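You operate a simulated robot arm through the tools that you are given. There is no shell and no other tool. Be economical: measure what you need, move in short steps, check, and stop when the job is done.

Carry out the task below with a simulated two-armed robot. There is one attempt and no reset: what you move stays moved.

## Task
Take the cap off the small green can and lay it down on the clear end of the parts bench.

It is judged by the outcome, as a careful person would: the job done as asked, and still so three seconds after it is handed in. It fails if anything else is knocked over, pushed out of place, dropped, spilled or broken. A push-on lid holds only when it is set on centred and level and pressed home; a screw cap is set on level and turned clockwise until tight.

## Robot
Two 7-joint arms with two-finger parallel grippers on one trunk, on a base that drives. Base frame: it is fixed to the floor where the robot stands at the start and does not move with it; the origin is under the middle of the robot, x ahead of it, y to its left, z up; the surface under the hand at the start is at about z = 0.86. Readings come in m, degrees, newtons and seconds.
The left shoulder is at the start at [0.07, 0.163, 1.245], the right one opposite. With the tool pointing down near the work surface each hand reaches from about 0.38 to 0.88 m from the robot's upright axis, wherever it stands, measured 20 degrees to its own side. Payload 3.43 kg a hand.
Tool frame (each hand has its own): the origin (TCP) lies between the finger pads and is the grasp point; the fingertips stand 0.034 m ahead of it; z points along the fingers, y is the line along which they close. Largest opening 0.128 m; finger width 0.024, thickness 0.012; the body of the gripper, 0.048 by 0.13 m, starts 0.096 m behind the TCP.
Orientation is that of the tool frame in the base frame, as [roll, pitch, yaw] about the fixed x, y, z axes, in that order (R = Rz(yaw) Ry(pitch) Rx(roll)). With the fingers straight down and closing along the base's y, the tool's x points along the base's -x, its y along +y and its z along -z.

## Interface
- The arms move only by the tool arm_command. It takes "left_steps", "right_steps" or both (then of equal length, played together; a hand with none holds still); each is a list of rows, each a list of 7 numbers: the turn, a rotation vector about the base's x, y, z in degrees, then the shift along the base's x, y, z in m, then the opening in per cent of the stroke, from 0 (shut) to 100 (fully open). In form: [[rx, ry, rz, dx, dy, dz, hand], ...]. A call has 1 to 10 rows; each row shifts and turns the commanded pose from where the row before left it. A row lasts 0.2 s, in which the tool goes at most 0.05 m and 8.6 degrees; a call with a longer step from one row to the next is refused whole, and so is a gripper value outside its range. A pose out of reach is approached as far as the arm can. The call stops where the force on the tool passes 40 N (or 10 N more than at its start, if that is more) or the arm is blocked; 0.2 s more then pass. Each finger travels about 0.153 m/s and halts on what it meets, pressing with about 43 N; the grip force reading is that of the motor and also rises with nothing between the fingers. The clock runs only during rows and for 0.2 s after the last one: add rows that do not move to give the fingers time. The reply holds the time, the measured pose of the TCP, the force on the tool along the base axes, the opening and the grip force, in the units named above and with some noise, with the torque about the TCP (base axes, N m) and any sound that the robot's microphone picked up.
- Cameras (640 x 400 px; columns grow to the right, rows downward): "scene" is now at [0.138, 0.0152, 1.4785]; the picture's right is [0.17, -0.98, 0.00], its down [-0.53, -0.09, -0.84] and it looks along [0.83, 0.15, -0.54] (base axes); focal length 275 px, centre (320, 200). "left" rides on the left gripper at [0.076, 0.011, -0.16] in its tool frame; the picture's right is [-0.15, 0.99, 0.00], its down [-0.88, -0.13, -0.46] and it looks along [-0.45, -0.07, 0.89] (tool axes); focal length 234 px, centre (320, 200). "right" rides on the right gripper at [0.076, -0.011, -0.16] in its tool frame; the picture's right is [0.15, 0.99, 0.00], its down [-0.88, 0.13, -0.46] and it looks along [-0.45, 0.07, 0.89] (tool axes); focal length 234 px, centre (320, 200). There is no depth. A picture from a camera that has moved, and an enlarged one, comes with that camera's place and axes in the base frame and with its lens.
- snapshot(camera): a new picture of that camera. The clock stands still meanwhile.
- slide_trunk(by): slides the trunk up (or, below 0, down) by that many m; the arms and the scene camera ride with it, the base frame stays. It gives what a move gives, with no picture.
- base_move(legs): drives the robot by 1 to 6 legs, each [ahead, left, turn to the left] in m, m and degrees, along the robot's own axes; the way and the turn of a leg run together, so that a leg with both is an arc; at most 1.5 m and 180 degrees a leg. The arms and the cameras ride along, it lands a little off, and it stops where it bumps. It gives what a move gives.
- pan_tilt(pan, tilt): turns the head with the scene camera to pan (to the left, within 86 degrees either way) and tilt (down, from -29 to 69), counted from straight ahead of the robot. It gives what a move gives.
- enlarge(camera, box): a new picture of the part [left, top, right, bottom] of that camera's present view, enlarged. The clock stands still meanwhile.
- hand_in(): hands the job in; it is judged then, once.

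Work in short steps. Places have to be worked out from the pictures, the camera data and where the tool is seen: move nearer, look again, correct. Check each grasp and each placing, and mend what went wrong. You have 120 turns and 100 pictures in all, those below and enlarged ones among them. Open the grippers and draw the arms clear of the work before you hand the job in, unless the task says otherwise; then end with one line.

The tools are called after "Request:" by a JSON object that holds its "op" and its "data". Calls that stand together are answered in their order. arm_command: Moves the arms, as the interface text tells. Its arguments: {"type":"object","properties":{"left_steps":{"type":"array","items":{"type":"array","items":{"type":"number"}}},"right_steps":{"type":"array","items":{"type":"array","items":{"type":"number"}}}},"required":[]} The other tools are called the same way: slide_trunk (by) slides the trunk up or down; base_move (legs) drives the base; pan_tilt (pan, tilt) turns the head that bears the scene camera; snapshot (camera) takes a picture; enlarge (camera, box) takes an enlarged picture of a part of a camera's view; hand_in () hands the job in.

At the start:

```text
clock: 0.0
left_position: [0.4518, 0.259, 1.2438]
left_tcp_rot: [-179.9, 0.0, -179.9]
left_contact_force: [-0.1, -0.2, -0.2]
left_ft_torque: [0.02, 0.01, 0.02]
left_opening: 0.1279
left_gripper_force: 0.2
right_position: [0.4376, -0.058, 1.2118]
right_tcp_rot: [180.0, 0.1, 180.0]
right_contact_force: [0.2, -0.4, -0.1]
right_ft_torque: [0.0, 0.01, 0.03]
right_opening: 0.128
right_gripper_force: 0.0
trunk travel left (down, up): [-0.725, 0.215]
robot x, y, heading: [0.0029, 0.0004, 0.1]
head pan, tilt: [10.0, 32.5]
```

scene: 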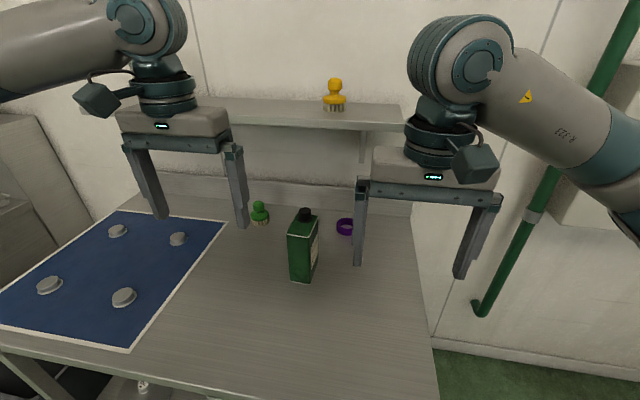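
right: 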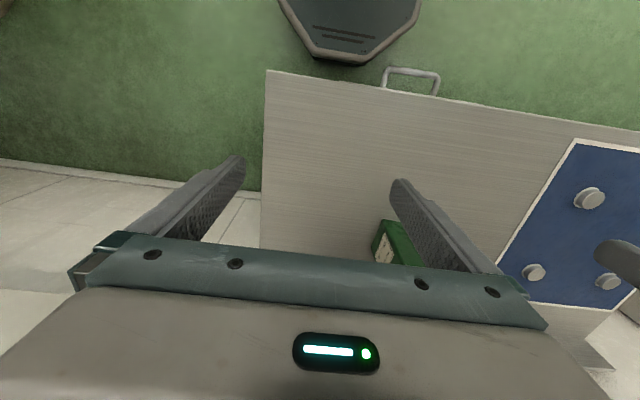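
left: 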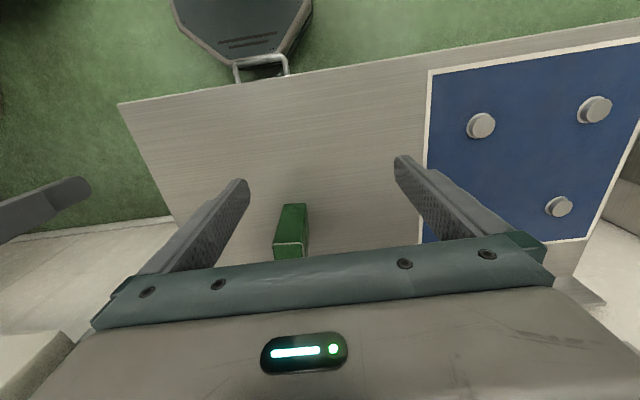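

The picture shows a green can with a dark cap on the bench in front of me. I'll look around for other benches and cans.

Request:
{"op": "enlarge", "data": {"camera": "scene", "box": [220, 160, 420, 300]}}

Request:
{"op": "pan_tilt", "data": {"pan": 75, "tilt": 30}}

Request:
{"op": "snapshot", "data": {"camera": "scene"}}

Request:
{"op": "pan_tilt", "data": {"pan": -70, "tilt": 30}}

Request:
{"op": "snapshot", "data": {"camera": "scene"}}

```text
2.86 times, centred on (320, 230) of scene
camera zoom: at [0.138, 0.0152, 1.4785], right [0.17, -0.98, 0.0], down [-0.53, -0.09, -0.84], along [0.83, 0.15, -0.54], focal length 787 px, centre (320, 114)
```

zoom: 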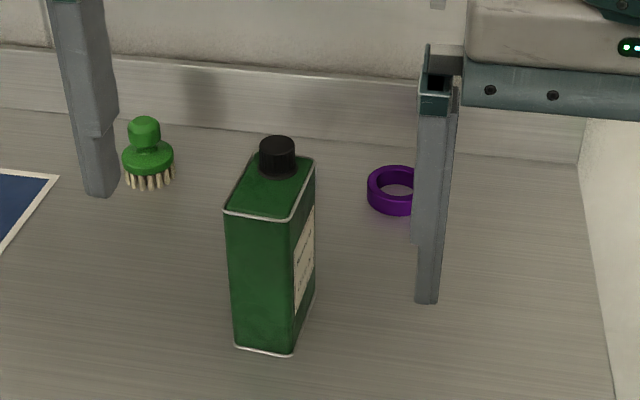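

```text
clock: 1.4
left_position: [0.452, 0.26, 1.2441]
left_tcp_rot: [-180.0, 0.0, -179.9]
left_contact_force: [-1.6, -0.3, 0.0]
left_ft_torque: [0.03, 0.0, 0.0]
left_opening: 0.1279
left_gripper_force: 0.0
right_position: [0.4381, -0.0578, 1.2114]
right_tcp_rot: [-179.9, 0.0, -180.0]
right_contact_force: [-0.1, -0.3, 0.6]
right_ft_torque: [-0.01, 0.03, -0.02]
right_opening: 0.128
right_gripper_force: 0.1
trunk travel left (down, up): [-0.725, 0.215]
robot x, y, heading: [-0.0004, 0.0, -0.1]
head pan, tilt: [75.0, 30.0]
```

```text
95 pictures are left
camera scene: at [0.0734, 0.087, 1.4824], right [0.97, -0.26, 0.0], down [-0.13, -0.48, -0.87], along [0.22, 0.84, -0.5], focal length 275 px, centre (320, 200)
```

scene: 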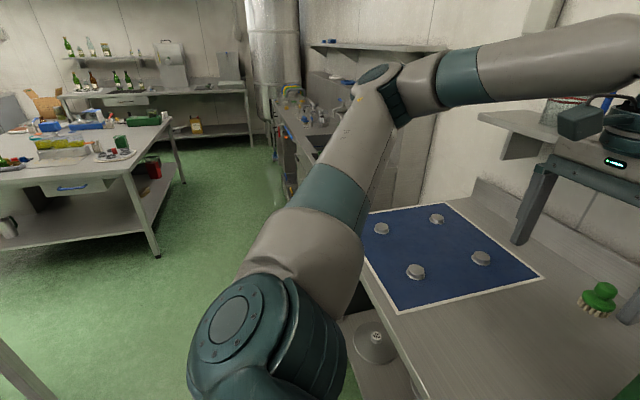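

```text
clock: 3.6
left_position: [0.4533, 0.2606, 1.2447]
left_tcp_rot: [-179.9, 0.0, -179.8]
left_contact_force: [0.0, 0.1, 0.6]
left_ft_torque: [0.01, -0.02, -0.01]
left_opening: 0.1281
left_gripper_force: 0.0
right_position: [0.4373, -0.0568, 1.2114]
right_tcp_rot: [180.0, 0.0, -180.0]
right_contact_force: [0.8, -0.3, 0.6]
right_ft_torque: [0.03, 0.0, -0.01]
right_opening: 0.128
right_gripper_force: 0.0
trunk travel left (down, up): [-0.725, 0.215]
robot x, y, heading: [-0.0021, -0.001, -0.1]
head pan, tilt: [-70.0, 30.0]
```

```text
94 pictures are left
camera scene: at [0.0809, -0.0853, 1.4824], right [-0.94, -0.34, 0.0], down [-0.17, 0.47, -0.87], along [0.3, -0.81, -0.5], focal length 275 px, centre (320, 200)
```

scene: 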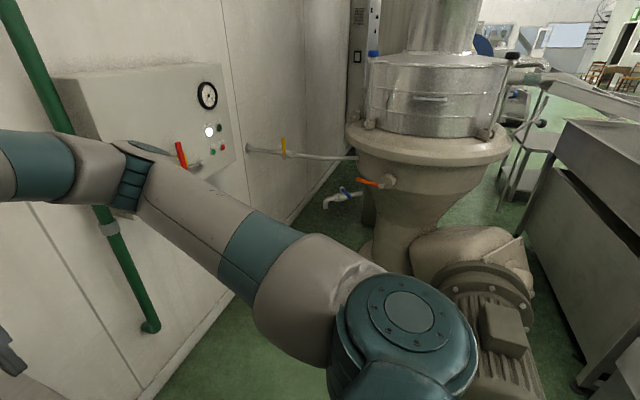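

To the left there is a second table with a lot of parts on it. I'll look at it closely.

Request:
{"op": "pan_tilt", "data": {"pan": 86, "tilt": 15}}

Request:
{"op": "snapshot", "data": {"camera": "scene"}}

Request:
{"op": "enlarge", "data": {"camera": "scene", "box": [0, 100, 320, 300]}}

```text
clock: 6.1
left_position: [0.4525, 0.2597, 1.2443]
left_tcp_rot: [-179.9, 0.0, -180.0]
left_contact_force: [-0.2, -0.1, 1.0]
left_ft_torque: [0.01, 0.03, -0.02]
left_opening: 0.1282
left_gripper_force: 0.1
right_position: [0.4381, -0.0584, 1.2116]
right_tcp_rot: [180.0, 0.1, -180.0]
right_contact_force: [0.6, 1.1, -0.4]
right_ft_torque: [0.0, 0.03, -0.05]
right_opening: 0.128
right_gripper_force: 0.0
trunk travel left (down, up): [-0.725, 0.215]
robot x, y, heading: [0.0001, -0.0009, -0.1]
head pan, tilt: [85.9, 15.0]
```

```text
93 pictures are left
camera scene: at [0.0566, 0.0929, 1.5066], right [1.0, -0.07, 0.0], down [-0.02, -0.26, -0.97], along [0.07, 0.96, -0.26], focal length 275 px, centre (320, 200)
```

scene: 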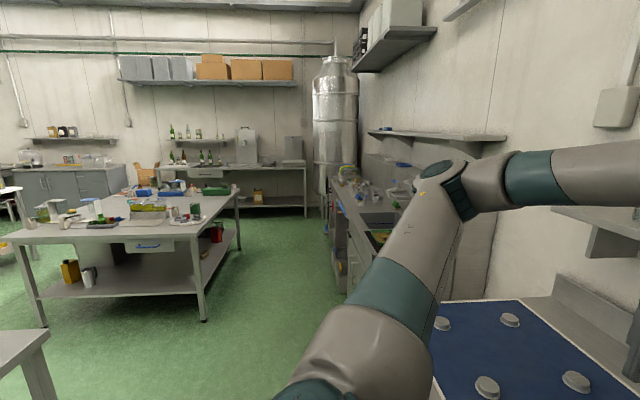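

```text
2.00 times, centred on (160, 200) of scene
camera zoom: at [0.0566, 0.0929, 1.5066], right [1.0, -0.07, 0.0], down [-0.02, -0.26, -0.97], along [0.07, 0.96, -0.26], focal length 551 px, centre (640, 200)
```

zoom: 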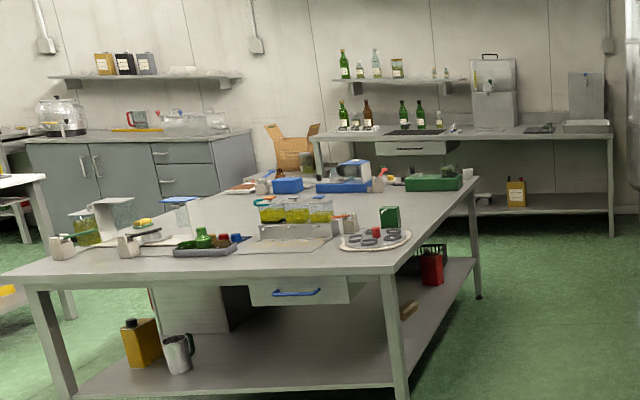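

Now the right and rear side.

Request:
{"op": "pan_tilt", "data": {"pan": -86, "tilt": 12}}

Request:
{"op": "snapshot", "data": {"camera": "scene"}}

Request:
{"op": "pan_tilt", "data": {"pan": 10, "tilt": 55}}

Request:
{"op": "snapshot", "data": {"camera": "scene"}}

```text
clock: 8.7
left_position: [0.4524, 0.2589, 1.2449]
left_tcp_rot: [-179.9, 0.0, -179.9]
left_contact_force: [-0.7, -0.2, -0.1]
left_ft_torque: [-0.02, -0.04, -0.01]
left_opening: 0.1279
left_gripper_force: 0.0
right_position: [0.4374, -0.0572, 1.2116]
right_tcp_rot: [179.9, 0.0, -180.0]
right_contact_force: [0.4, 0.2, 0.1]
right_ft_torque: [-0.02, -0.02, 0.01]
right_opening: 0.1282
right_gripper_force: 0.0
trunk travel left (down, up): [-0.725, 0.215]
robot x, y, heading: [-0.0016, -0.0014, 0.1]
head pan, tilt: [-85.9, 12.0]
```

```text
91 pictures are left
camera scene: at [0.0566, -0.0933, 1.5115], right [-1.0, -0.07, 0.0], down [-0.01, 0.21, -0.98], along [0.07, -0.98, -0.21], focal length 275 px, centre (320, 200)
```

scene: 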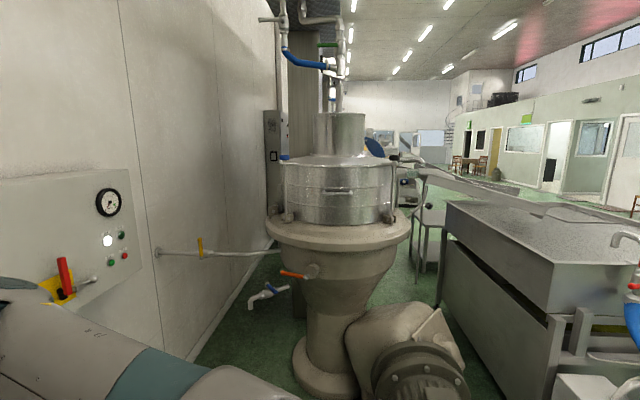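

```text
clock: 10.4
left_position: [0.4524, 0.26, 1.2439]
left_tcp_rot: [-179.9, 0.1, -179.8]
left_contact_force: [0.0, 1.3, -0.9]
left_ft_torque: [0.0, 0.0, -0.01]
left_opening: 0.1281
left_gripper_force: 0.1
right_position: [0.4363, -0.0582, 1.2131]
right_tcp_rot: [-180.0, 0.1, 180.0]
right_contact_force: [-0.3, -0.8, 0.4]
right_ft_torque: [0.01, 0.01, 0.01]
right_opening: 0.1281
right_gripper_force: 0.0
trunk travel left (down, up): [-0.725, 0.215]
robot x, y, heading: [0.0012, 0.0023, 0.1]
head pan, tilt: [10.0, 55.0]
```

```text
90 pictures are left
camera scene: at [0.121, 0.0122, 1.4464], right [0.17, -0.98, 0.0], down [-0.81, -0.14, -0.57], along [0.56, 0.1, -0.82], focal length 275 px, centre (320, 200)
```

scene: 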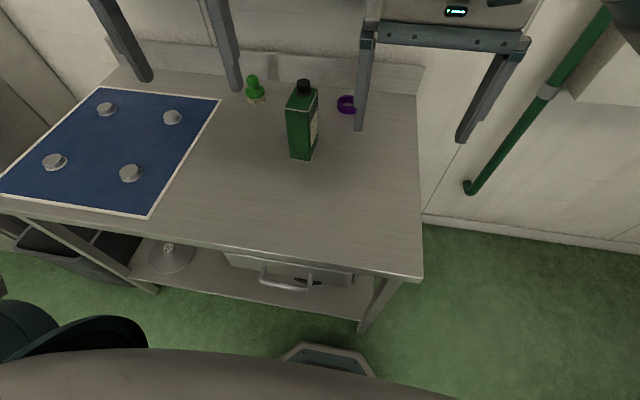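

The bench ahead carries the parts on its blue mat and is clear at its right end. The can is at about (0.70, 0.163), its top near z = 1.033, with the cap near (0.73, 0.165). I'll bring the left hand above the cap for a closer look.

Request:
{"op": "arm_command", "data": {"left_steps": [[0, 0, 0, 0.03, -0.013, 0, 100], [0, 0, 0, 0.04, -0.013, 0, 100], [0, 0, 0, 0.04, -0.013, -0.01, 100], [0, 0, 0, 0.04, -0.013, -0.015, 100], [0, 0, 0, 0.04, -0.014, -0.015, 100], [0, 0, 0, 0.04, -0.014, -0.015, 100], [0, 0, 0, 0.02, -0.014, -0.015, 100]]}}

Request:
{"op": "snapshot", "data": {"camera": "left"}}

Request:
{"op": "snapshot", "data": {"camera": "scene"}}

```text
clock: 12.0
left_position: [0.7022, 0.1649, 1.1731]
left_tcp_rot: [-180.0, -0.2, -179.8]
left_contact_force: [-0.8, -0.2, 0.3]
left_ft_torque: [-0.01, 0.0, -0.02]
left_opening: 0.1277
left_gripper_force: 0.1
right_position: [0.4387, -0.058, 1.2115]
right_tcp_rot: [180.0, 0.0, 179.9]
right_contact_force: [0.3, 0.7, 0.8]
right_ft_torque: [-0.03, -0.01, -0.01]
right_opening: 0.1278
right_gripper_force: 0.1
trunk travel left (down, up): [-0.725, 0.215]
robot x, y, heading: [-0.0002, 0.0001, 0.0]
head pan, tilt: [10.0, 55.0]
```

```text
89 pictures are left
camera left: at [0.6261, 0.1766, 1.3347], right [0.14, 0.99, 0.0], down [0.88, -0.13, 0.46], along [0.45, -0.07, -0.89], focal length 234 px, centre (320, 200)
```

left: 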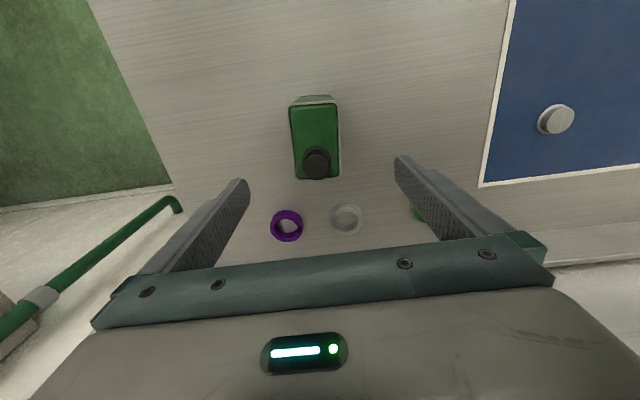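

```text
88 pictures are left
camera scene: at [0.122, 0.0114, 1.4463], right [0.17, -0.98, 0.0], down [-0.81, -0.14, -0.57], along [0.56, 0.1, -0.82], focal length 275 px, centre (320, 200)
```

scene: 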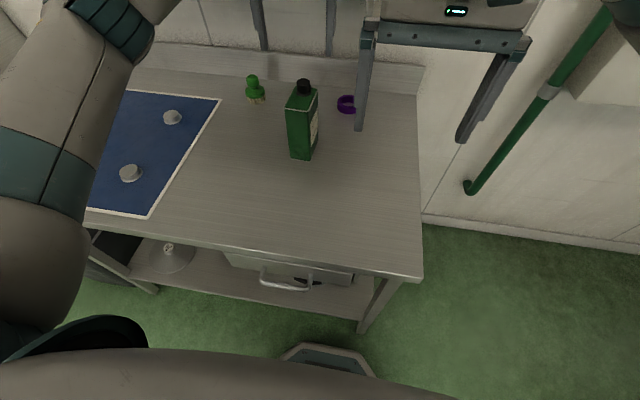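

The left camera shows the cap sitting near the far end of the can top, plus a clear ring behind the can. I'll enlarge for detail.

Request:
{"op": "enlarge", "data": {"camera": "left", "box": [260, 80, 380, 200]}}

Request:
{"op": "enlarge", "data": {"camera": "scene", "box": [270, 60, 350, 170]}}

```text
3.33 times, centred on (320, 140) of left
camera zoom: at [0.6261, 0.1766, 1.3347], right [0.14, 0.99, 0.0], down [0.88, -0.13, 0.46], along [0.45, -0.07, -0.89], focal length 781 px, centre (320, 400)
```

zoom: 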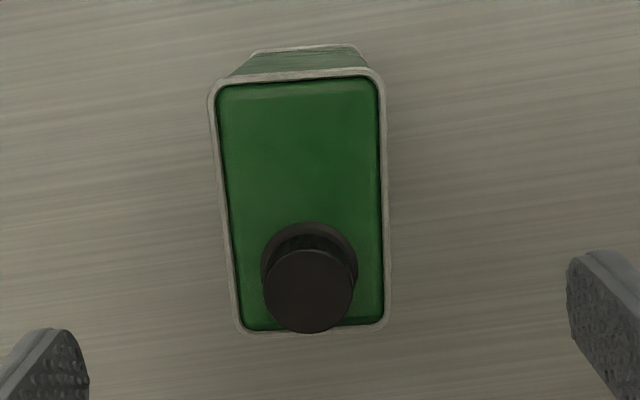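

```text
3.64 times, centred on (310, 115) of scene
camera zoom: at [0.122, 0.0114, 1.4463], right [0.17, -0.98, 0.0], down [-0.81, -0.14, -0.57], along [0.56, 0.1, -0.82], focal length 1001 px, centre (356, 509)
```

zoom: 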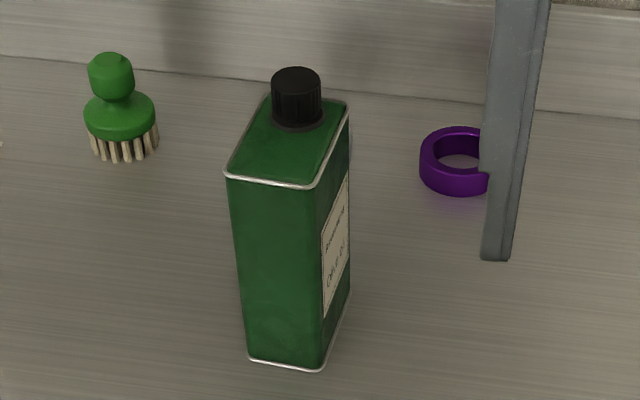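

It is a ribbed screw cap, about 33 mm across, centred near (0.720, 0.158). The can is centred at (0.697, 0.159) with a yaw of about -5.5° and is about 0.061 m wide. The left hand will hold the can from the front and the right will unscrew it, so I'll draw the left hand back and tilt it first.

Request:
{"op": "arm_command", "data": {"left_steps": [[0, 0, 0, -0.03, 0.001, 0, 100], [0, -8, 0, -0.04, 0.001, 0, 100], [0, -8, 0, -0.04, 0.001, 0, 100], [0, -8, 0, -0.022, 0.001, 0, 100], [0, -8, 0, 0, 0.001, 0, 100], [0, -8, 0, 0, 0, 0, 100], [0, -8, 0, 0, 0, 0, 100], [0, -8, 0, 0, 0, 0, 100], [0, -8, 0, 0, 0, 0, 100], [0, -8, 0, 0, 0, 0, 100]]}}

Request:
{"op": "snapshot", "data": {"camera": "scene"}}

```text
clock: 14.2
left_position: [0.5978, 0.165, 1.1768]
left_tcp_rot: [-179.6, 72.2, -179.7]
left_contact_force: [-0.6, 0.0, -0.1]
left_ft_torque: [-0.01, 0.02, -0.01]
left_opening: 0.1281
left_gripper_force: 0.2
left hand out of reach, approached as far as the arm can: row 9, 10
right_position: [0.4382, -0.0576, 1.2134]
right_tcp_rot: [180.0, 0.0, 180.0]
right_contact_force: [0.4, 0.9, -0.6]
right_ft_torque: [-0.01, -0.03, -0.01]
right_opening: 0.128
right_gripper_force: 0.0
trunk travel left (down, up): [-0.725, 0.215]
robot x, y, heading: [-0.003, -0.0019, 0.1]
head pan, tilt: [10.0, 55.0]
```

```text
85 pictures are left
camera scene: at [0.1213, 0.0125, 1.4464], right [0.17, -0.98, 0.0], down [-0.81, -0.14, -0.57], along [0.56, 0.1, -0.82], focal length 275 px, centre (320, 200)
```

scene: 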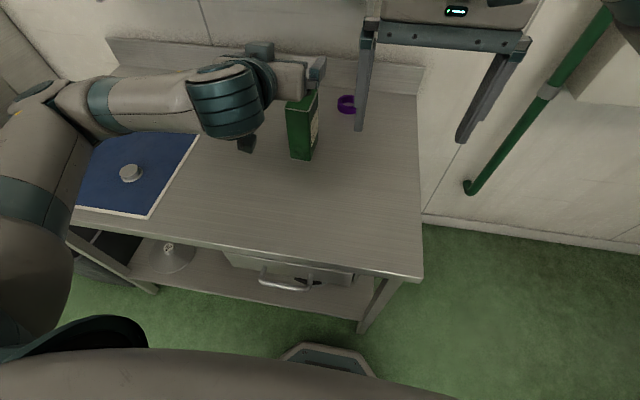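

The arm reaches x ≈ 0.598 at nearest, so the fingertips are about 2 cm short of the can. I'll lower partway with a slight yaw and check.

Request:
{"op": "arm_command", "data": {"left_steps": [[0, 0, -1.1, 0, 0.001, -0.02, 100], [0, 0, -1.1, 0, 0.001, -0.02, 100], [0, 0, -1.1, 0, 0.001, -0.02, 100], [0, 0, -1.1, 0, 0.001, -0.02, 100], [0, 0, -1.1, 0, 0.001, -0.01, 100]]}}

Request:
{"op": "snapshot", "data": {"camera": "scene"}}

Request:
{"op": "snapshot", "data": {"camera": "left"}}

```text
clock: 15.4
left_position: [0.5972, 0.1684, 1.0865]
left_tcp_rot: [-179.6, 72.1, 174.9]
left_contact_force: [-0.2, 0.2, 0.3]
left_ft_torque: [0.0, -0.02, 0.0]
left_opening: 0.1282
left_gripper_force: 0.1
right_position: [0.4374, -0.058, 1.2132]
right_tcp_rot: [-180.0, -0.1, 180.0]
right_contact_force: [1.4, 0.6, 1.4]
right_ft_torque: [0.0, -0.01, -0.01]
right_opening: 0.1279
right_gripper_force: 0.0
trunk travel left (down, up): [-0.725, 0.215]
robot x, y, heading: [0.001, -0.0003, -0.1]
head pan, tilt: [10.0, 55.0]
```

```text
84 pictures are left
camera scene: at [0.1205, 0.0124, 1.4464], right [0.17, -0.98, 0.0], down [-0.81, -0.14, -0.57], along [0.56, 0.1, -0.82], focal length 275 px, centre (320, 200)
```

scene: 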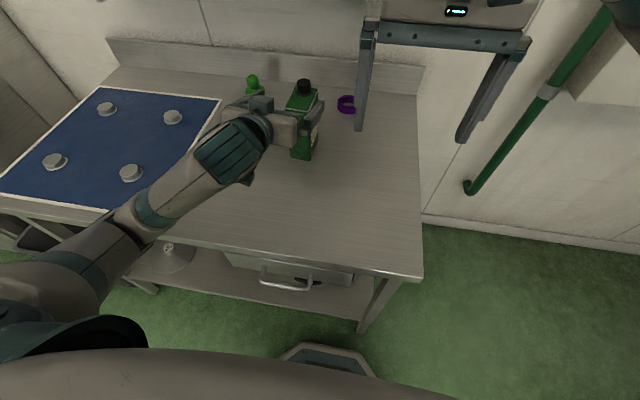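

```text
83 pictures are left
camera left: at [0.4228, 0.1968, 1.0646], right [0.14, 0.98, 0.14], down [-0.17, -0.11, 0.98], along [0.97, -0.16, 0.15], focal length 234 px, centre (320, 200)
```

left: 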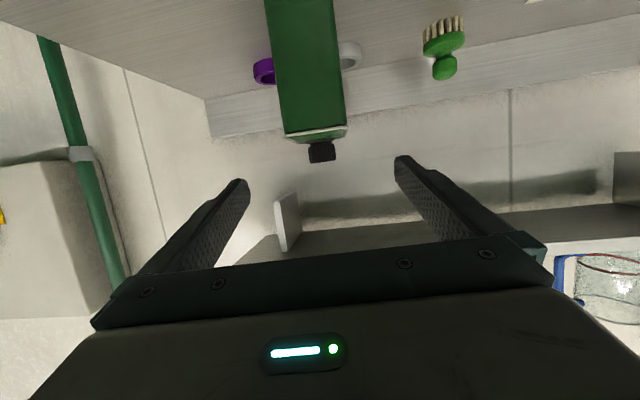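

Aligned with the can. Lowering to the grasp height.

Request:
{"op": "arm_command", "data": {"left_steps": [[0, 0, 0, 0, 0, -0.02, 100], [0, 0, 0, 0, 0, -0.02, 100], [0, 0, 0, 0, 0, -0.02, 100], [0, 0, 0, 0, 0, -0.02, 100], [0, 0, 0, 0, 0, -0.02, 100], [0, 0, 0, 0, 0, -0.02, 100]]}}

Request:
{"op": "snapshot", "data": {"camera": "left"}}

Request:
{"op": "snapshot", "data": {"camera": "scene"}}

```text
clock: 16.8
left_position: [0.5966, 0.1696, 0.9659]
left_tcp_rot: [-179.5, 72.0, 174.8]
left_contact_force: [0.5, -0.7, 0.1]
left_ft_torque: [0.02, -0.04, -0.01]
left_opening: 0.1283
left_gripper_force: 0.0
right_position: [0.4371, -0.0577, 1.2125]
right_tcp_rot: [179.9, -0.1, 180.0]
right_contact_force: [-0.5, -1.2, -0.1]
right_ft_torque: [0.01, -0.01, 0.03]
right_opening: 0.1279
right_gripper_force: 0.1
trunk travel left (down, up): [-0.725, 0.215]
robot x, y, heading: [0.0009, 0.0004, -0.5]
head pan, tilt: [10.0, 55.0]
```

```text
82 pictures are left
camera left: at [0.423, 0.1974, 0.9445], right [0.14, 0.98, 0.14], down [-0.17, -0.11, 0.98], along [0.97, -0.16, 0.15], focal length 234 px, centre (320, 200)
```

left: 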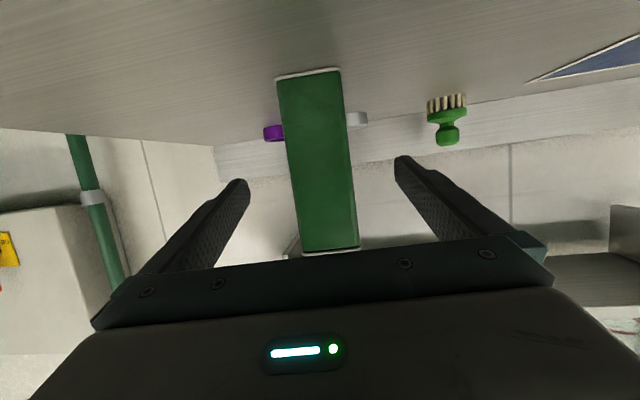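

```text
81 pictures are left
camera scene: at [0.1206, 0.0121, 1.4464], right [0.17, -0.98, 0.0], down [-0.81, -0.14, -0.57], along [0.56, 0.1, -0.82], focal length 275 px, centre (320, 200)
```

scene: 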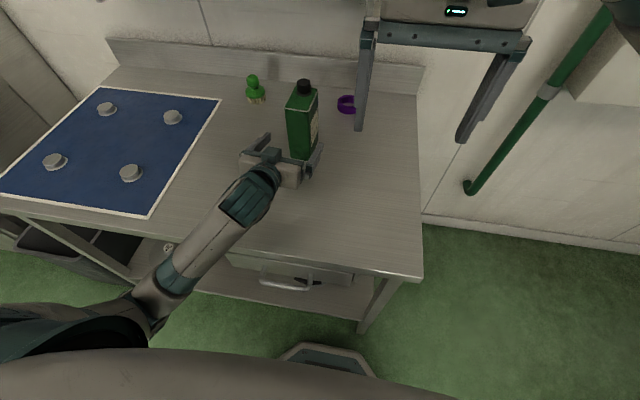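

The can is centred between the fingers. Advancing 9 cm along the tool's direction, then I'll check before closing.

Request:
{"op": "arm_command", "data": {"left_steps": [[0, 0, 0, 0.023, -0.002, 0, 100], [0, 0, 0, 0.023, -0.002, 0, 100], [0, 0, 0, 0.023, -0.002, 0, 100], [0, 0, 0, 0.023, -0.002, 0, 100]]}}

Request:
{"op": "snapshot", "data": {"camera": "left"}}

Request:
{"op": "enlarge", "data": {"camera": "scene", "box": [220, 60, 380, 200]}}

```text
clock: 17.8
left_position: [0.6899, 0.1594, 0.9671]
left_tcp_rot: [-179.5, 72.1, 174.9]
left_contact_force: [0.2, -0.7, 0.3]
left_ft_torque: [0.02, 0.0, -0.03]
left_opening: 0.1283
left_gripper_force: 0.0
right_position: [0.4382, -0.0578, 1.2112]
right_tcp_rot: [-180.0, -0.1, -180.0]
right_contact_force: [-0.6, 0.6, 0.8]
right_ft_torque: [0.03, -0.01, -0.01]
right_opening: 0.1281
right_gripper_force: 0.1
trunk travel left (down, up): [-0.725, 0.215]
robot x, y, heading: [0.0013, -0.0019, 0.0]
head pan, tilt: [10.0, 55.0]
```

```text
80 pictures are left
camera left: at [0.516, 0.1881, 0.9447], right [0.14, 0.98, 0.14], down [-0.17, -0.11, 0.98], along [0.97, -0.16, 0.15], focal length 234 px, centre (320, 200)
```

left: 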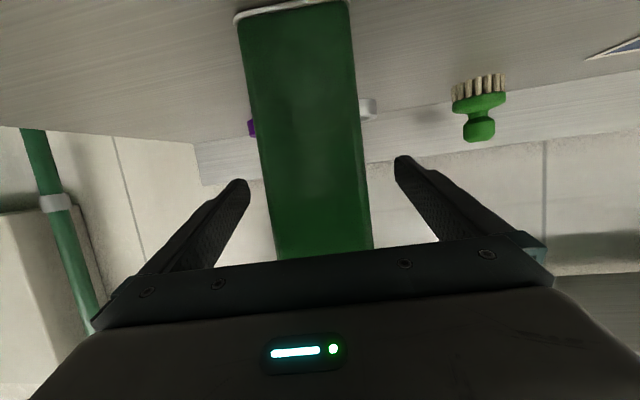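

```text
2.86 times, centred on (300, 130) of scene
camera zoom: at [0.1218, 0.0117, 1.4463], right [0.17, -0.98, 0.0], down [-0.81, -0.14, -0.57], along [0.56, 0.1, -0.82], focal length 787 px, centre (377, 400)
```

zoom: 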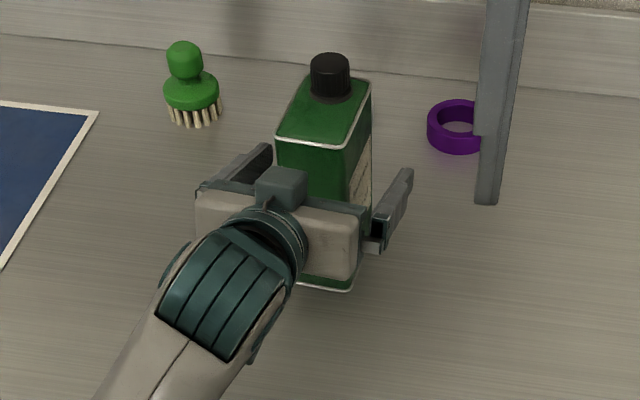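

Positioned well. I'll close in stages to see that both fingers meet the can evenly.

Request:
{"op": "arm_command", "data": {"left_steps": [[0, 0, 0, 0, 0, 0, 70], [0, 0, 0, 0, 0, 0, 54], [0, 0, 0, 0, 0, 0, 54]]}}

Request:
{"op": "snapshot", "data": {"camera": "left"}}

```text
clock: 18.6
left_position: [0.6899, 0.161, 0.9675]
left_tcp_rot: [-179.5, 72.0, 174.9]
left_contact_force: [0.6, -0.4, -0.5]
left_ft_torque: [0.01, -0.03, 0.02]
left_opening: 0.0689
left_gripper_force: 0.0
right_position: [0.4379, -0.0582, 1.2123]
right_tcp_rot: [180.0, -0.1, -180.0]
right_contact_force: [-0.2, 0.2, 0.3]
right_ft_torque: [-0.03, 0.03, -0.03]
right_opening: 0.128
right_gripper_force: 0.1
trunk travel left (down, up): [-0.725, 0.215]
robot x, y, heading: [0.0004, -0.0018, 0.1]
head pan, tilt: [10.0, 55.0]
```

```text
78 pictures are left
camera left: at [0.5151, 0.1885, 0.945], right [0.14, 0.98, 0.14], down [-0.17, -0.11, 0.98], along [0.97, -0.16, 0.15], focal length 234 px, centre (320, 200)
```

left: 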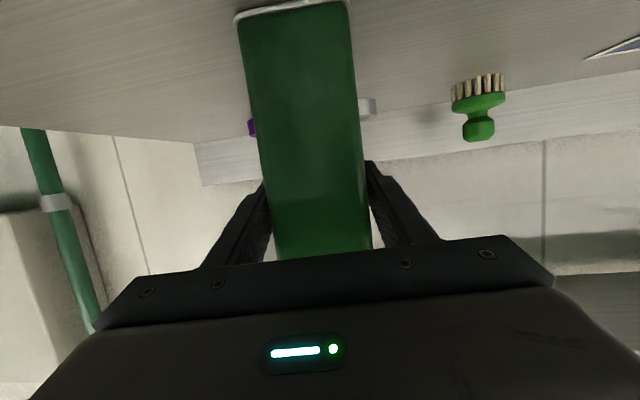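

Even gaps on both sides. Closing onto the can.

Request:
{"op": "arm_command", "data": {"left_steps": [[0, 0, 0, 0, 0, 0, 49], [0, 0, 0, 0, 0, 0, 46], [0, 0, 0, 0, 0, 0, 40], [0, 0, 0, 0, 0, 0, 40]]}}

Request:
{"op": "enlarge", "data": {"camera": "scene", "box": [220, 60, 380, 200]}}

```text
clock: 19.6
left_position: [0.6891, 0.1599, 0.9676]
left_tcp_rot: [-179.6, 72.0, 175.0]
left_contact_force: [-0.1, 0.1, 0.4]
left_ft_torque: [0.04, -0.1, -0.01]
left_opening: 0.0617
left_gripper_force: 42.8
right_position: [0.4384, -0.0591, 1.2112]
right_tcp_rot: [179.9, 0.0, -180.0]
right_contact_force: [1.0, -0.1, -0.4]
right_ft_torque: [0.02, 0.03, 0.01]
right_opening: 0.128
right_gripper_force: 0.0
trunk travel left (down, up): [-0.725, 0.215]
robot x, y, heading: [0.0018, -0.0001, 0.2]
head pan, tilt: [10.0, 55.0]
```

```text
2.86 times, centred on (300, 130) of scene
camera zoom: at [0.1209, 0.012, 1.4464], right [0.17, -0.98, 0.0], down [-0.81, -0.14, -0.57], along [0.56, 0.1, -0.82], focal length 787 px, centre (377, 400)
```

zoom: 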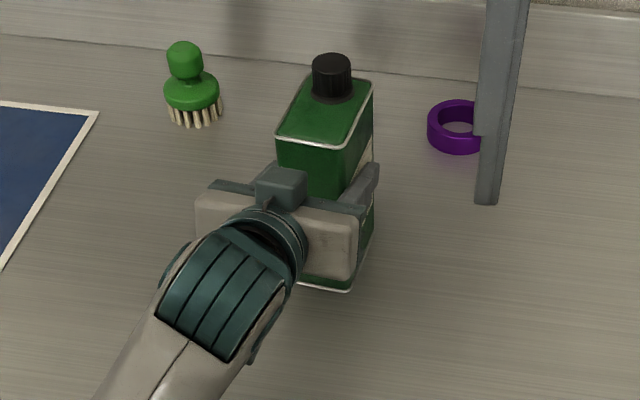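

The can is held (opening 0.0617 m, 43 N). Now the right hand moves above the cap, at a safe height.

Request:
{"op": "arm_command", "data": {"right_steps": [[0, 0, 0, 0.031, 0.024, 0, 100], [0, 0, 0, 0.031, 0.024, 0, 100], [0, 0, 0, 0.031, 0.024, 0, 100], [0, 0, 0, 0.031, 0.024, 0, 100], [0, 0, 0, 0.031, 0.024, 0, 100], [0, 0, 0, 0.031, 0.024, 0, 100], [0, 0, 0, 0.031, 0.024, 0, 100], [0, 0, 0, 0.032, 0.024, 0, 100], [0, 0, 0, 0.033, 0.024, 0, 100]]}}

Request:
{"op": "snapshot", "data": {"camera": "right"}}

Request:
{"op": "snapshot", "data": {"camera": "scene"}}

```text
clock: 21.6
left_position: [0.6887, 0.1629, 0.9673]
left_tcp_rot: [-179.6, 72.0, 174.9]
left_contact_force: [0.2, -0.7, 1.3]
left_ft_torque: [0.13, -0.11, 0.06]
left_opening: 0.0615
left_gripper_force: 43.1
right_position: [0.7003, 0.1478, 1.2115]
right_tcp_rot: [-180.0, 0.3, -179.8]
right_contact_force: [0.3, 0.3, -0.8]
right_ft_torque: [-0.06, -0.04, 0.03]
right_opening: 0.1281
right_gripper_force: 0.0
right hand out of reach, approached as far as the arm can: row 9
trunk travel left (down, up): [-0.725, 0.215]
robot x, y, heading: [0.0018, 0.001, 0.2]
head pan, tilt: [10.0, 55.0]
```

```text
76 pictures are left
camera right: at [0.6252, 0.1367, 1.3718], right [-0.15, 0.99, 0.0], down [0.88, 0.13, 0.46], along [0.45, 0.07, -0.89], focal length 234 px, centre (320, 200)
```

right: 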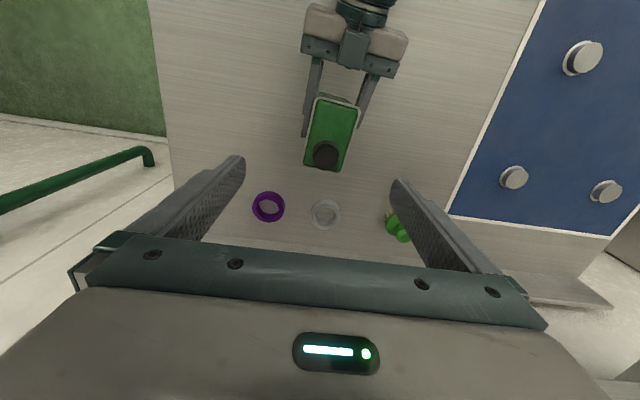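

```text
75 pictures are left
camera scene: at [0.1201, 0.0134, 1.4464], right [0.17, -0.98, 0.0], down [-0.81, -0.14, -0.57], along [0.56, 0.1, -0.82], focal length 275 px, centre (320, 200)
```

scene: 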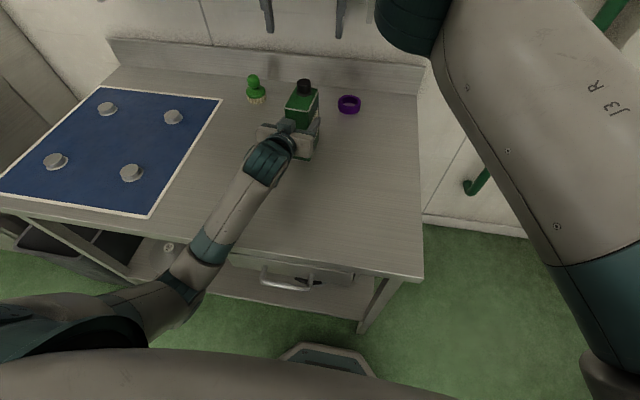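

The right arm falls slightly short at this height. A lower hand may reach further, so I'll lower to 1.125 (tips at 1.09, still above the cap) and see.

Request:
{"op": "arm_command", "data": {"right_steps": [[0, 0, 0, 0, 0, -0.03, 100], [0, 0, 0, 0, 0, -0.03, 100], [0, 0, 0, 0, 0, -0.025, 100], [0, 0, 0, 0, 0, 0, 100]]}}

```text
clock: 22.6
left_position: [0.6906, 0.16, 0.9665]
left_tcp_rot: [-179.4, 72.0, 174.8]
left_contact_force: [-0.3, 0.4, 0.3]
left_ft_torque: [0.09, -0.1, 0.06]
left_opening: 0.0615
left_gripper_force: 43.0
right_position: [0.703, 0.1465, 1.1283]
right_tcp_rot: [179.9, -0.1, 180.0]
right_contact_force: [1.0, 0.2, 0.0]
right_ft_torque: [0.01, 0.06, 0.0]
right_opening: 0.128
right_gripper_force: 0.0
trunk travel left (down, up): [-0.725, 0.215]
robot x, y, heading: [0.0014, -0.002, -0.2]
head pan, tilt: [10.0, 55.0]
```

That is within reach. Shifting toward the cap and looking again.

Request:
{"op": "arm_command", "data": {"right_steps": [[0, 0, 0, 0.006, 0.005, 0, 100], [0, 0, 0, 0.006, 0.006, 0, 100]]}}

Request:
{"op": "snapshot", "data": {"camera": "right"}}

Request:
{"op": "enlarge", "data": {"camera": "right", "box": [260, 100, 380, 220]}}

```text
clock: 23.2
left_position: [0.6903, 0.1604, 0.9673]
left_tcp_rot: [-179.5, 72.0, 175.1]
left_contact_force: [-0.9, -0.1, 0.0]
left_ft_torque: [0.06, -0.02, 0.01]
left_opening: 0.0618
left_gripper_force: 42.8
right_position: [0.7133, 0.1581, 1.1261]
right_tcp_rot: [-179.9, 0.1, 179.9]
right_contact_force: [0.1, 0.5, 0.7]
right_ft_torque: [0.01, -0.01, 0.0]
right_opening: 0.1281
right_gripper_force: 0.0
trunk travel left (down, up): [-0.725, 0.215]
robot x, y, heading: [0.0001, 0.0027, -0.3]
head pan, tilt: [10.0, 55.0]
```

```text
74 pictures are left
camera right: at [0.6383, 0.1464, 1.287], right [-0.15, 0.99, 0.0], down [0.88, 0.13, 0.46], along [0.45, 0.07, -0.89], focal length 234 px, centre (320, 200)
```

right: 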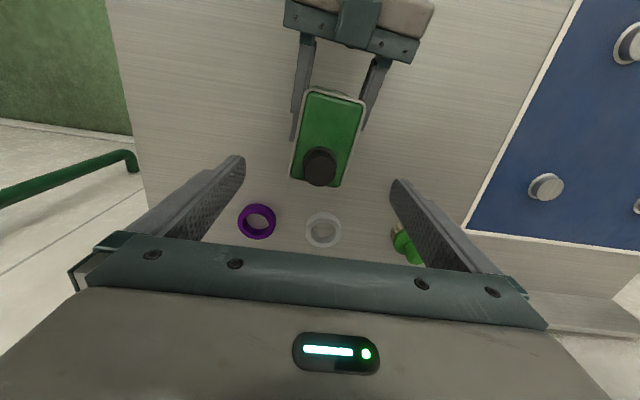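

```text
3.33 times, centred on (320, 160) of right
camera zoom: at [0.6383, 0.1464, 1.287], right [-0.15, 0.99, 0.0], down [0.88, 0.13, 0.46], along [0.45, 0.07, -0.89], focal length 781 px, centre (320, 333)
```

zoom: 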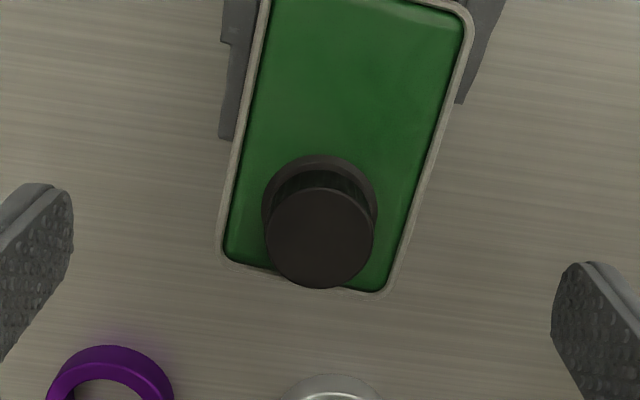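

Cap centre is (0.719, 0.159), top z ≈ 1.063. I'll pre-turn the right hand clockwise to gain counter-clockwise travel and see how far the wrist goes.

Request:
{"op": "arm_command", "data": {"right_steps": [[0, 0, -8.5, 0.002, 0, 0, 100], [0, 0, -8.5, 0.002, 0.001, 0, 100], [0, 0, -8.5, 0.002, 0, 0, 100], [0, 0, -8.5, 0, 0, 0, 100], [0, 0, -8.5, 0, 0, 0, 100], [0, 0, -8.5, 0, 0, 0, 100], [0, 0, -8.5, 0, 0, 0, 100], [0, 0, -8.5, 0, 0, 0, 100], [0, 0, -8.5, 0, 0, 0, 100], [0, 0, -8.5, 0, 0, 0, 100]]}}

Request:
{"op": "snapshot", "data": {"camera": "right"}}

```text
clock: 25.4
left_position: [0.6904, 0.1608, 0.9671]
left_tcp_rot: [-179.5, 72.0, 174.9]
left_contact_force: [-0.8, 0.5, 0.3]
left_ft_torque: [0.06, -0.06, -0.02]
left_opening: 0.0615
left_gripper_force: 42.8
right_position: [0.7176, 0.1564, 1.126]
right_tcp_rot: [-180.0, 0.0, 94.8]
right_contact_force: [0.3, -0.1, 0.4]
right_ft_torque: [-0.02, 0.01, -0.01]
right_opening: 0.1281
right_gripper_force: 0.1
right hand out of reach, approached as far as the arm can: row 3
trunk travel left (down, up): [-0.725, 0.215]
robot x, y, heading: [-0.0005, -0.001, 0.2]
head pan, tilt: [10.0, 55.0]
```

```text
72 pictures are left
camera right: at [0.6992, 0.2301, 1.2861], right [0.97, 0.23, 0.0], down [0.2, -0.87, 0.46], along [0.1, -0.44, -0.89], focal length 234 px, centre (320, 200)
```

right: 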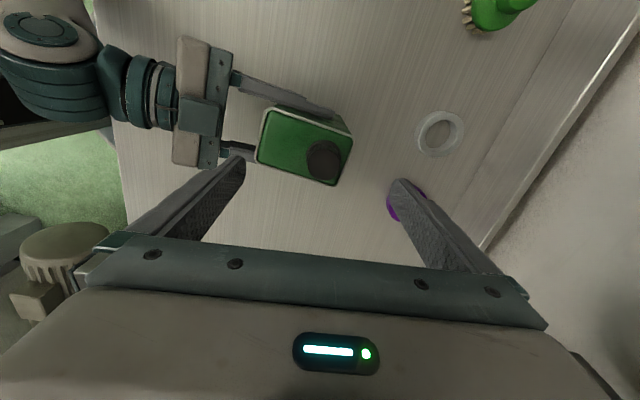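

The wrist turned -85° easily. Descending around the cap now, with fingertips just above the can top.

Request:
{"op": "arm_command", "data": {"right_steps": [[0, 0, 0, 0.0, 0.001, -0.02, 100], [0, 0, 0, 0.001, 0.001, -0.02, 70], [0, 0, 0, 0.001, 0.001, -0.01, 50], [0, 0, 0, 0, 0, 0, 50]]}}

Request:
{"op": "snapshot", "data": {"camera": "right"}}

Request:
{"op": "enlarge", "data": {"camera": "scene", "box": [240, 50, 360, 160]}}

```text
clock: 26.4
left_position: [0.6894, 0.1599, 0.9663]
left_tcp_rot: [-179.6, 71.9, 174.9]
left_contact_force: [1.2, -0.4, 0.2]
left_ft_torque: [0.07, -0.09, 0.01]
left_opening: 0.0616
left_gripper_force: 42.5
right_position: [0.7181, 0.1591, 1.0749]
right_tcp_rot: [179.9, 0.0, 95.0]
right_contact_force: [0.4, -0.1, -0.1]
right_ft_torque: [0.01, 0.01, 0.01]
right_opening: 0.0643
right_gripper_force: 0.1
trunk travel left (down, up): [-0.725, 0.215]
robot x, y, heading: [0.0008, 0.0005, -0.1]
head pan, tilt: [10.0, 55.0]
```

```text
71 pictures are left
camera right: at [0.701, 0.2335, 1.2364], right [0.97, 0.23, 0.0], down [0.21, -0.87, 0.46], along [0.11, -0.44, -0.89], focal length 234 px, centre (320, 200)
```

right: 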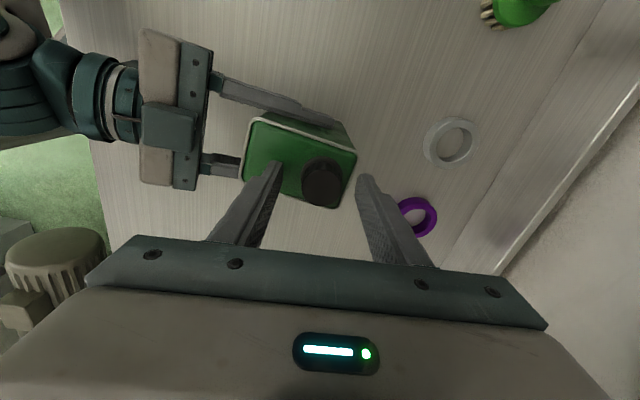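

```text
3.64 times, centred on (300, 105) of scene
camera zoom: at [0.121, 0.0122, 1.4463], right [0.17, -0.98, 0.0], down [-0.81, -0.14, -0.57], along [0.56, 0.1, -0.82], focal length 1001 px, centre (393, 546)
```

zoom: 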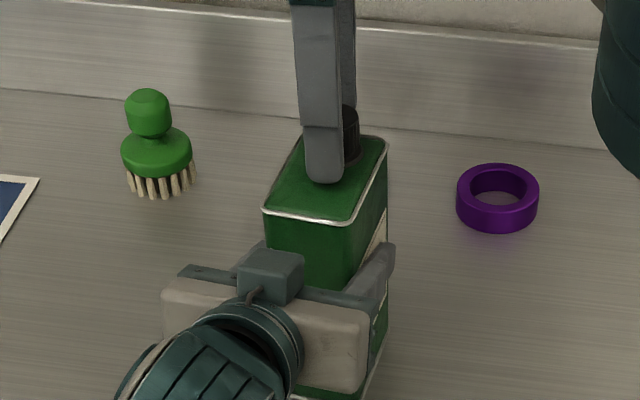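

Cap looks centred between the fingers. Closing on it.

Request:
{"op": "arm_command", "data": {"right_steps": [[0, 0, 0, 0, 0, 0, 32], [0, 0, 0, 0, 0, 0, 26], [0, 0, 0, 0, 0, 0, 10], [0, 0, 0, 0, 0, 0, 10]]}}

Request:
{"op": "enlarge", "data": {"camera": "right", "box": [220, 80, 420, 280]}}

```text
clock: 27.4
left_position: [0.6904, 0.1591, 0.966]
left_tcp_rot: [-179.5, 72.0, 174.8]
left_contact_force: [-16.9, -1.9, 1.2]
left_ft_torque: [0.3, -1.38, -0.23]
left_opening: 0.0617
left_gripper_force: 43.0
right_position: [0.7188, 0.16, 1.0755]
right_tcp_rot: [179.9, 0.0, 94.9]
right_contact_force: [16.0, 1.9, -0.6]
right_ft_torque: [0.07, -0.39, 0.11]
right_opening: 0.0316
right_gripper_force: 42.7
trunk travel left (down, up): [-0.725, 0.215]
robot x, y, heading: [-0.0032, 0.0034, -0.1]
head pan, tilt: [10.0, 55.0]
```

```text
2.00 times, centred on (320, 180) of right
camera zoom: at [0.7016, 0.2332, 1.2369], right [0.97, 0.23, 0.0], down [0.2, -0.87, 0.46], along [0.11, -0.44, -0.89], focal length 468 px, centre (320, 240)
```

zoom: 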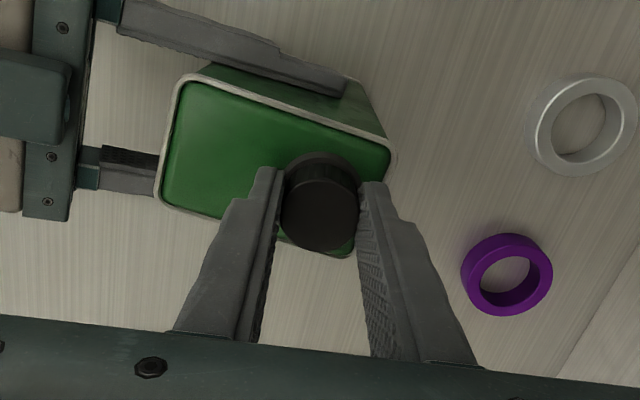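

Gripped (31.6 mm, 43 N), with a 16 N sideways bias; I'll relieve it by 1 mm and turn counter-clockwise, allowing a slight rise.

Request:
{"op": "arm_command", "data": {"right_steps": [[0, 0, 0, 0.0012, 0, 0, 10], [0, 0, 8.5, 0, 0, 0, 10], [0, 0, 8.5, 0, 0, 0, 10], [0, 0, 8.5, 0, 0, 0.0002, 10]]}}

```text
clock: 28.4
left_position: [0.6898, 0.1606, 0.9675]
left_tcp_rot: [-179.7, 72.1, 174.9]
left_contact_force: [-7.4, -1.4, 0.2]
left_ft_torque: [0.04, -0.32, 0.01]
left_opening: 0.0615
left_gripper_force: 43.3
right_position: [0.7194, 0.1598, 1.0763]
right_tcp_rot: [-180.0, 0.0, 120.6]
right_contact_force: [5.0, 0.1, 0.8]
right_ft_torque: [-0.01, -0.19, 0.02]
right_opening: 0.0312
right_gripper_force: 43.0
trunk travel left (down, up): [-0.725, 0.215]
robot x, y, heading: [-0.0074, 0.0026, 0.0]
head pan, tilt: [10.0, 55.0]
```

It turns with little resistance. Continuing counter-clockwise.

Request:
{"op": "arm_command", "data": {"right_steps": [[0, 0, 8.5, 0.0003, 0, 0.0001, 10], [0, 0, 8.5, 0, 0, 0.0001, 10], [0, 0, 8.5, 0, 0, 0.0001, 10], [0, 0, 8.5, 0, 0, 0.0001, 10], [0, 0, 8.5, 0, 0, 0.0001, 10], [0, 0, 8.5, 0, 0, 0.0001, 10], [0, 0, 8.5, 0, 0, 0.0001, 10], [0, 0, 8.5, 0, 0, 0.0001, 10], [0, 0, 8.5, 0, 0, 0.0001, 10], [0, 0, 8.5, 0, 0, 0.0001, 10]]}}

Request:
{"op": "snapshot", "data": {"camera": "right"}}

```text
clock: 30.6
left_position: [0.6904, 0.161, 0.967]
left_tcp_rot: [-179.6, 72.1, 174.9]
left_contact_force: [23.8, 11.3, 0.5]
left_ft_torque: [-0.47, 1.2, 0.37]
left_opening: 0.0616
left_gripper_force: 42.6
right_position: [0.7208, 0.1578, 1.0769]
right_tcp_rot: [-179.9, -0.1, -154.5]
right_contact_force: [-21.2, -9.1, 3.7]
right_ft_torque: [-0.33, 0.85, 0.01]
right_opening: 0.0312
right_gripper_force: 43.2
trunk travel left (down, up): [-0.725, 0.215]
robot x, y, heading: [0.0007, 0.0001, 0.0]
head pan, tilt: [10.0, 55.0]
```

```text
68 pictures are left
camera right: at [0.6567, 0.1158, 1.2378], right [-0.56, 0.83, 0.0], down [0.74, 0.5, 0.45], along [0.38, 0.25, -0.89], focal length 234 px, centre (320, 200)
```

right: 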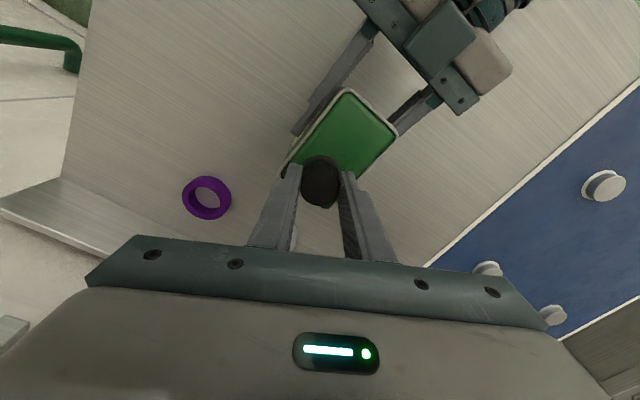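

Side force has grown to about 23 N; I'll shift 1.5 mm with it and keep turning.

Request:
{"op": "arm_command", "data": {"right_steps": [[0, 0, 0, -0.0012, -0.0006, 0, 10], [0, 0, 8.5, 0, 0, 0.0001, 10], [0, 0, 8.5, 0, 0, 0.0001, 10], [0, 0, 8.5, 0, 0, 0.0001, 10], [0, 0, 8.5, 0, 0, 0.0001, 10]]}}

```text
clock: 31.8
left_position: [0.6891, 0.1604, 0.9686]
left_tcp_rot: [-179.6, 72.2, 174.8]
left_contact_force: [-0.2, 9.0, 1.9]
left_ft_torque: [-0.22, -0.55, 0.31]
left_opening: 0.0617
left_gripper_force: 42.8
right_position: [0.7182, 0.1577, 1.0774]
right_tcp_rot: [-179.9, 0.2, -143.3]
right_contact_force: [0.8, -8.1, 2.1]
right_ft_torque: [-0.4, 0.18, -0.01]
right_opening: 0.031
right_gripper_force: 42.6
right hand out of reach, approached as far as the arm can: row 3, 4, 5
trunk travel left (down, up): [-0.725, 0.215]
robot x, y, heading: [-0.0001, -0.002, -0.1]
head pan, tilt: [10.0, 55.0]
```

The wrist limit is reached after about 122° of turning. I'll release, turn back, and re-grip (first relieving a small y force).

Request:
{"op": "arm_command", "data": {"right_steps": [[0, 0, 0, 0.0, -0.0005, 0, 20], [0, 0, 0, 0, 0, 0, 36], [0, 0, -8.5, 0, 0, 0, 36], [0, 0, -8.5, 0, 0, 0, 36], [0, 0, -8.5, 0, 0, 0, 36], [0, 0, -8.5, 0, 0, 0, 36], [0, 0, -8.5, 0, 0, 0, 36], [0, 0, -8.5, 0, 0, 0, 36], [0, 0, -8.5, 0, 0, 0, 36], [0, 0, -8.5, 0, 0, 0, 36]]}}

Request:
{"op": "enlarge", "data": {"camera": "right", "box": [220, 80, 420, 280]}}

Request:
{"op": "enlarge", "data": {"camera": "scene", "box": [240, 50, 360, 160]}}

```text
clock: 34.0
left_position: [0.6886, 0.161, 0.9682]
left_tcp_rot: [-179.6, 71.9, 174.9]
left_contact_force: [-0.3, -1.7, 4.2]
left_ft_torque: [-0.06, -0.29, -0.09]
left_opening: 0.0616
left_gripper_force: 42.6
right_position: [0.72, 0.1581, 1.0778]
right_tcp_rot: [-179.9, 0.2, 148.7]
right_contact_force: [-0.8, 0.3, 0.8]
right_ft_torque: [0.0, -0.01, 0.03]
right_opening: 0.0461
right_gripper_force: 0.0
trunk travel left (down, up): [-0.725, 0.215]
robot x, y, heading: [-0.0033, 0.003, -0.0]
head pan, tilt: [10.0, 55.0]
```

```text
2.00 times, centred on (320, 180) of right
camera zoom: at [0.6484, 0.1872, 1.238], right [0.39, 0.92, 0.0], down [0.82, -0.35, 0.46], along [0.42, -0.18, -0.89], focal length 468 px, centre (320, 240)
```

zoom: 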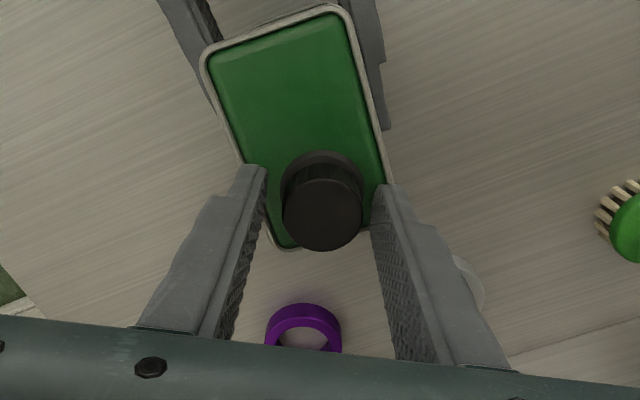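

```text
3.64 times, centred on (300, 105) of scene
camera zoom: at [0.1204, 0.0119, 1.4464], right [0.17, -0.98, 0.0], down [-0.81, -0.14, -0.57], along [0.56, 0.1, -0.82], focal length 1001 px, centre (393, 546)
```

zoom: 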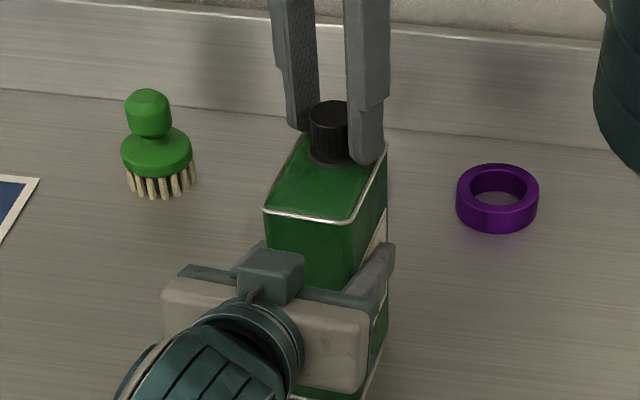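

Cap is still seated and centred. Turning further back for the next bite.

Request:
{"op": "arm_command", "data": {"right_steps": [[0, 0, -8.5, 0, 0, 0, 36], [0, 0, -8.5, 0, 0, 0, 36], [0, 0, -8.5, 0, 0, 0, 36], [0, 0, -8.5, 0, 0, 0, 36], [0, 0, -8.5, 0, 0, 0, 36], [0, 0, -8.5, 0, 0, 0, 36], [0, 0, -8.5, 0, 0, 0, 36], [0, 0, -8.5, 0, 0, 0, 36], [0, 0, -8.5, 0, 0, 0, 36], [0, 0, -8.5, 0, 0, 0, 36]]}}

```text
clock: 36.2
left_position: [0.6886, 0.1617, 0.9677]
left_tcp_rot: [-179.6, 72.0, 174.9]
left_contact_force: [-1.5, 0.4, 5.1]
left_ft_torque: [0.12, -0.26, 0.02]
left_opening: 0.0612
left_gripper_force: 43.2
right_position: [0.7186, 0.1574, 1.0771]
right_tcp_rot: [180.0, 0.1, 63.8]
right_contact_force: [0.6, -0.3, 0.0]
right_ft_torque: [0.05, -0.03, -0.01]
right_opening: 0.0462
right_gripper_force: 0.0
trunk travel left (down, up): [-0.725, 0.215]
robot x, y, heading: [0.0002, 0.002, -0.1]
head pan, tilt: [10.0, 55.0]
```

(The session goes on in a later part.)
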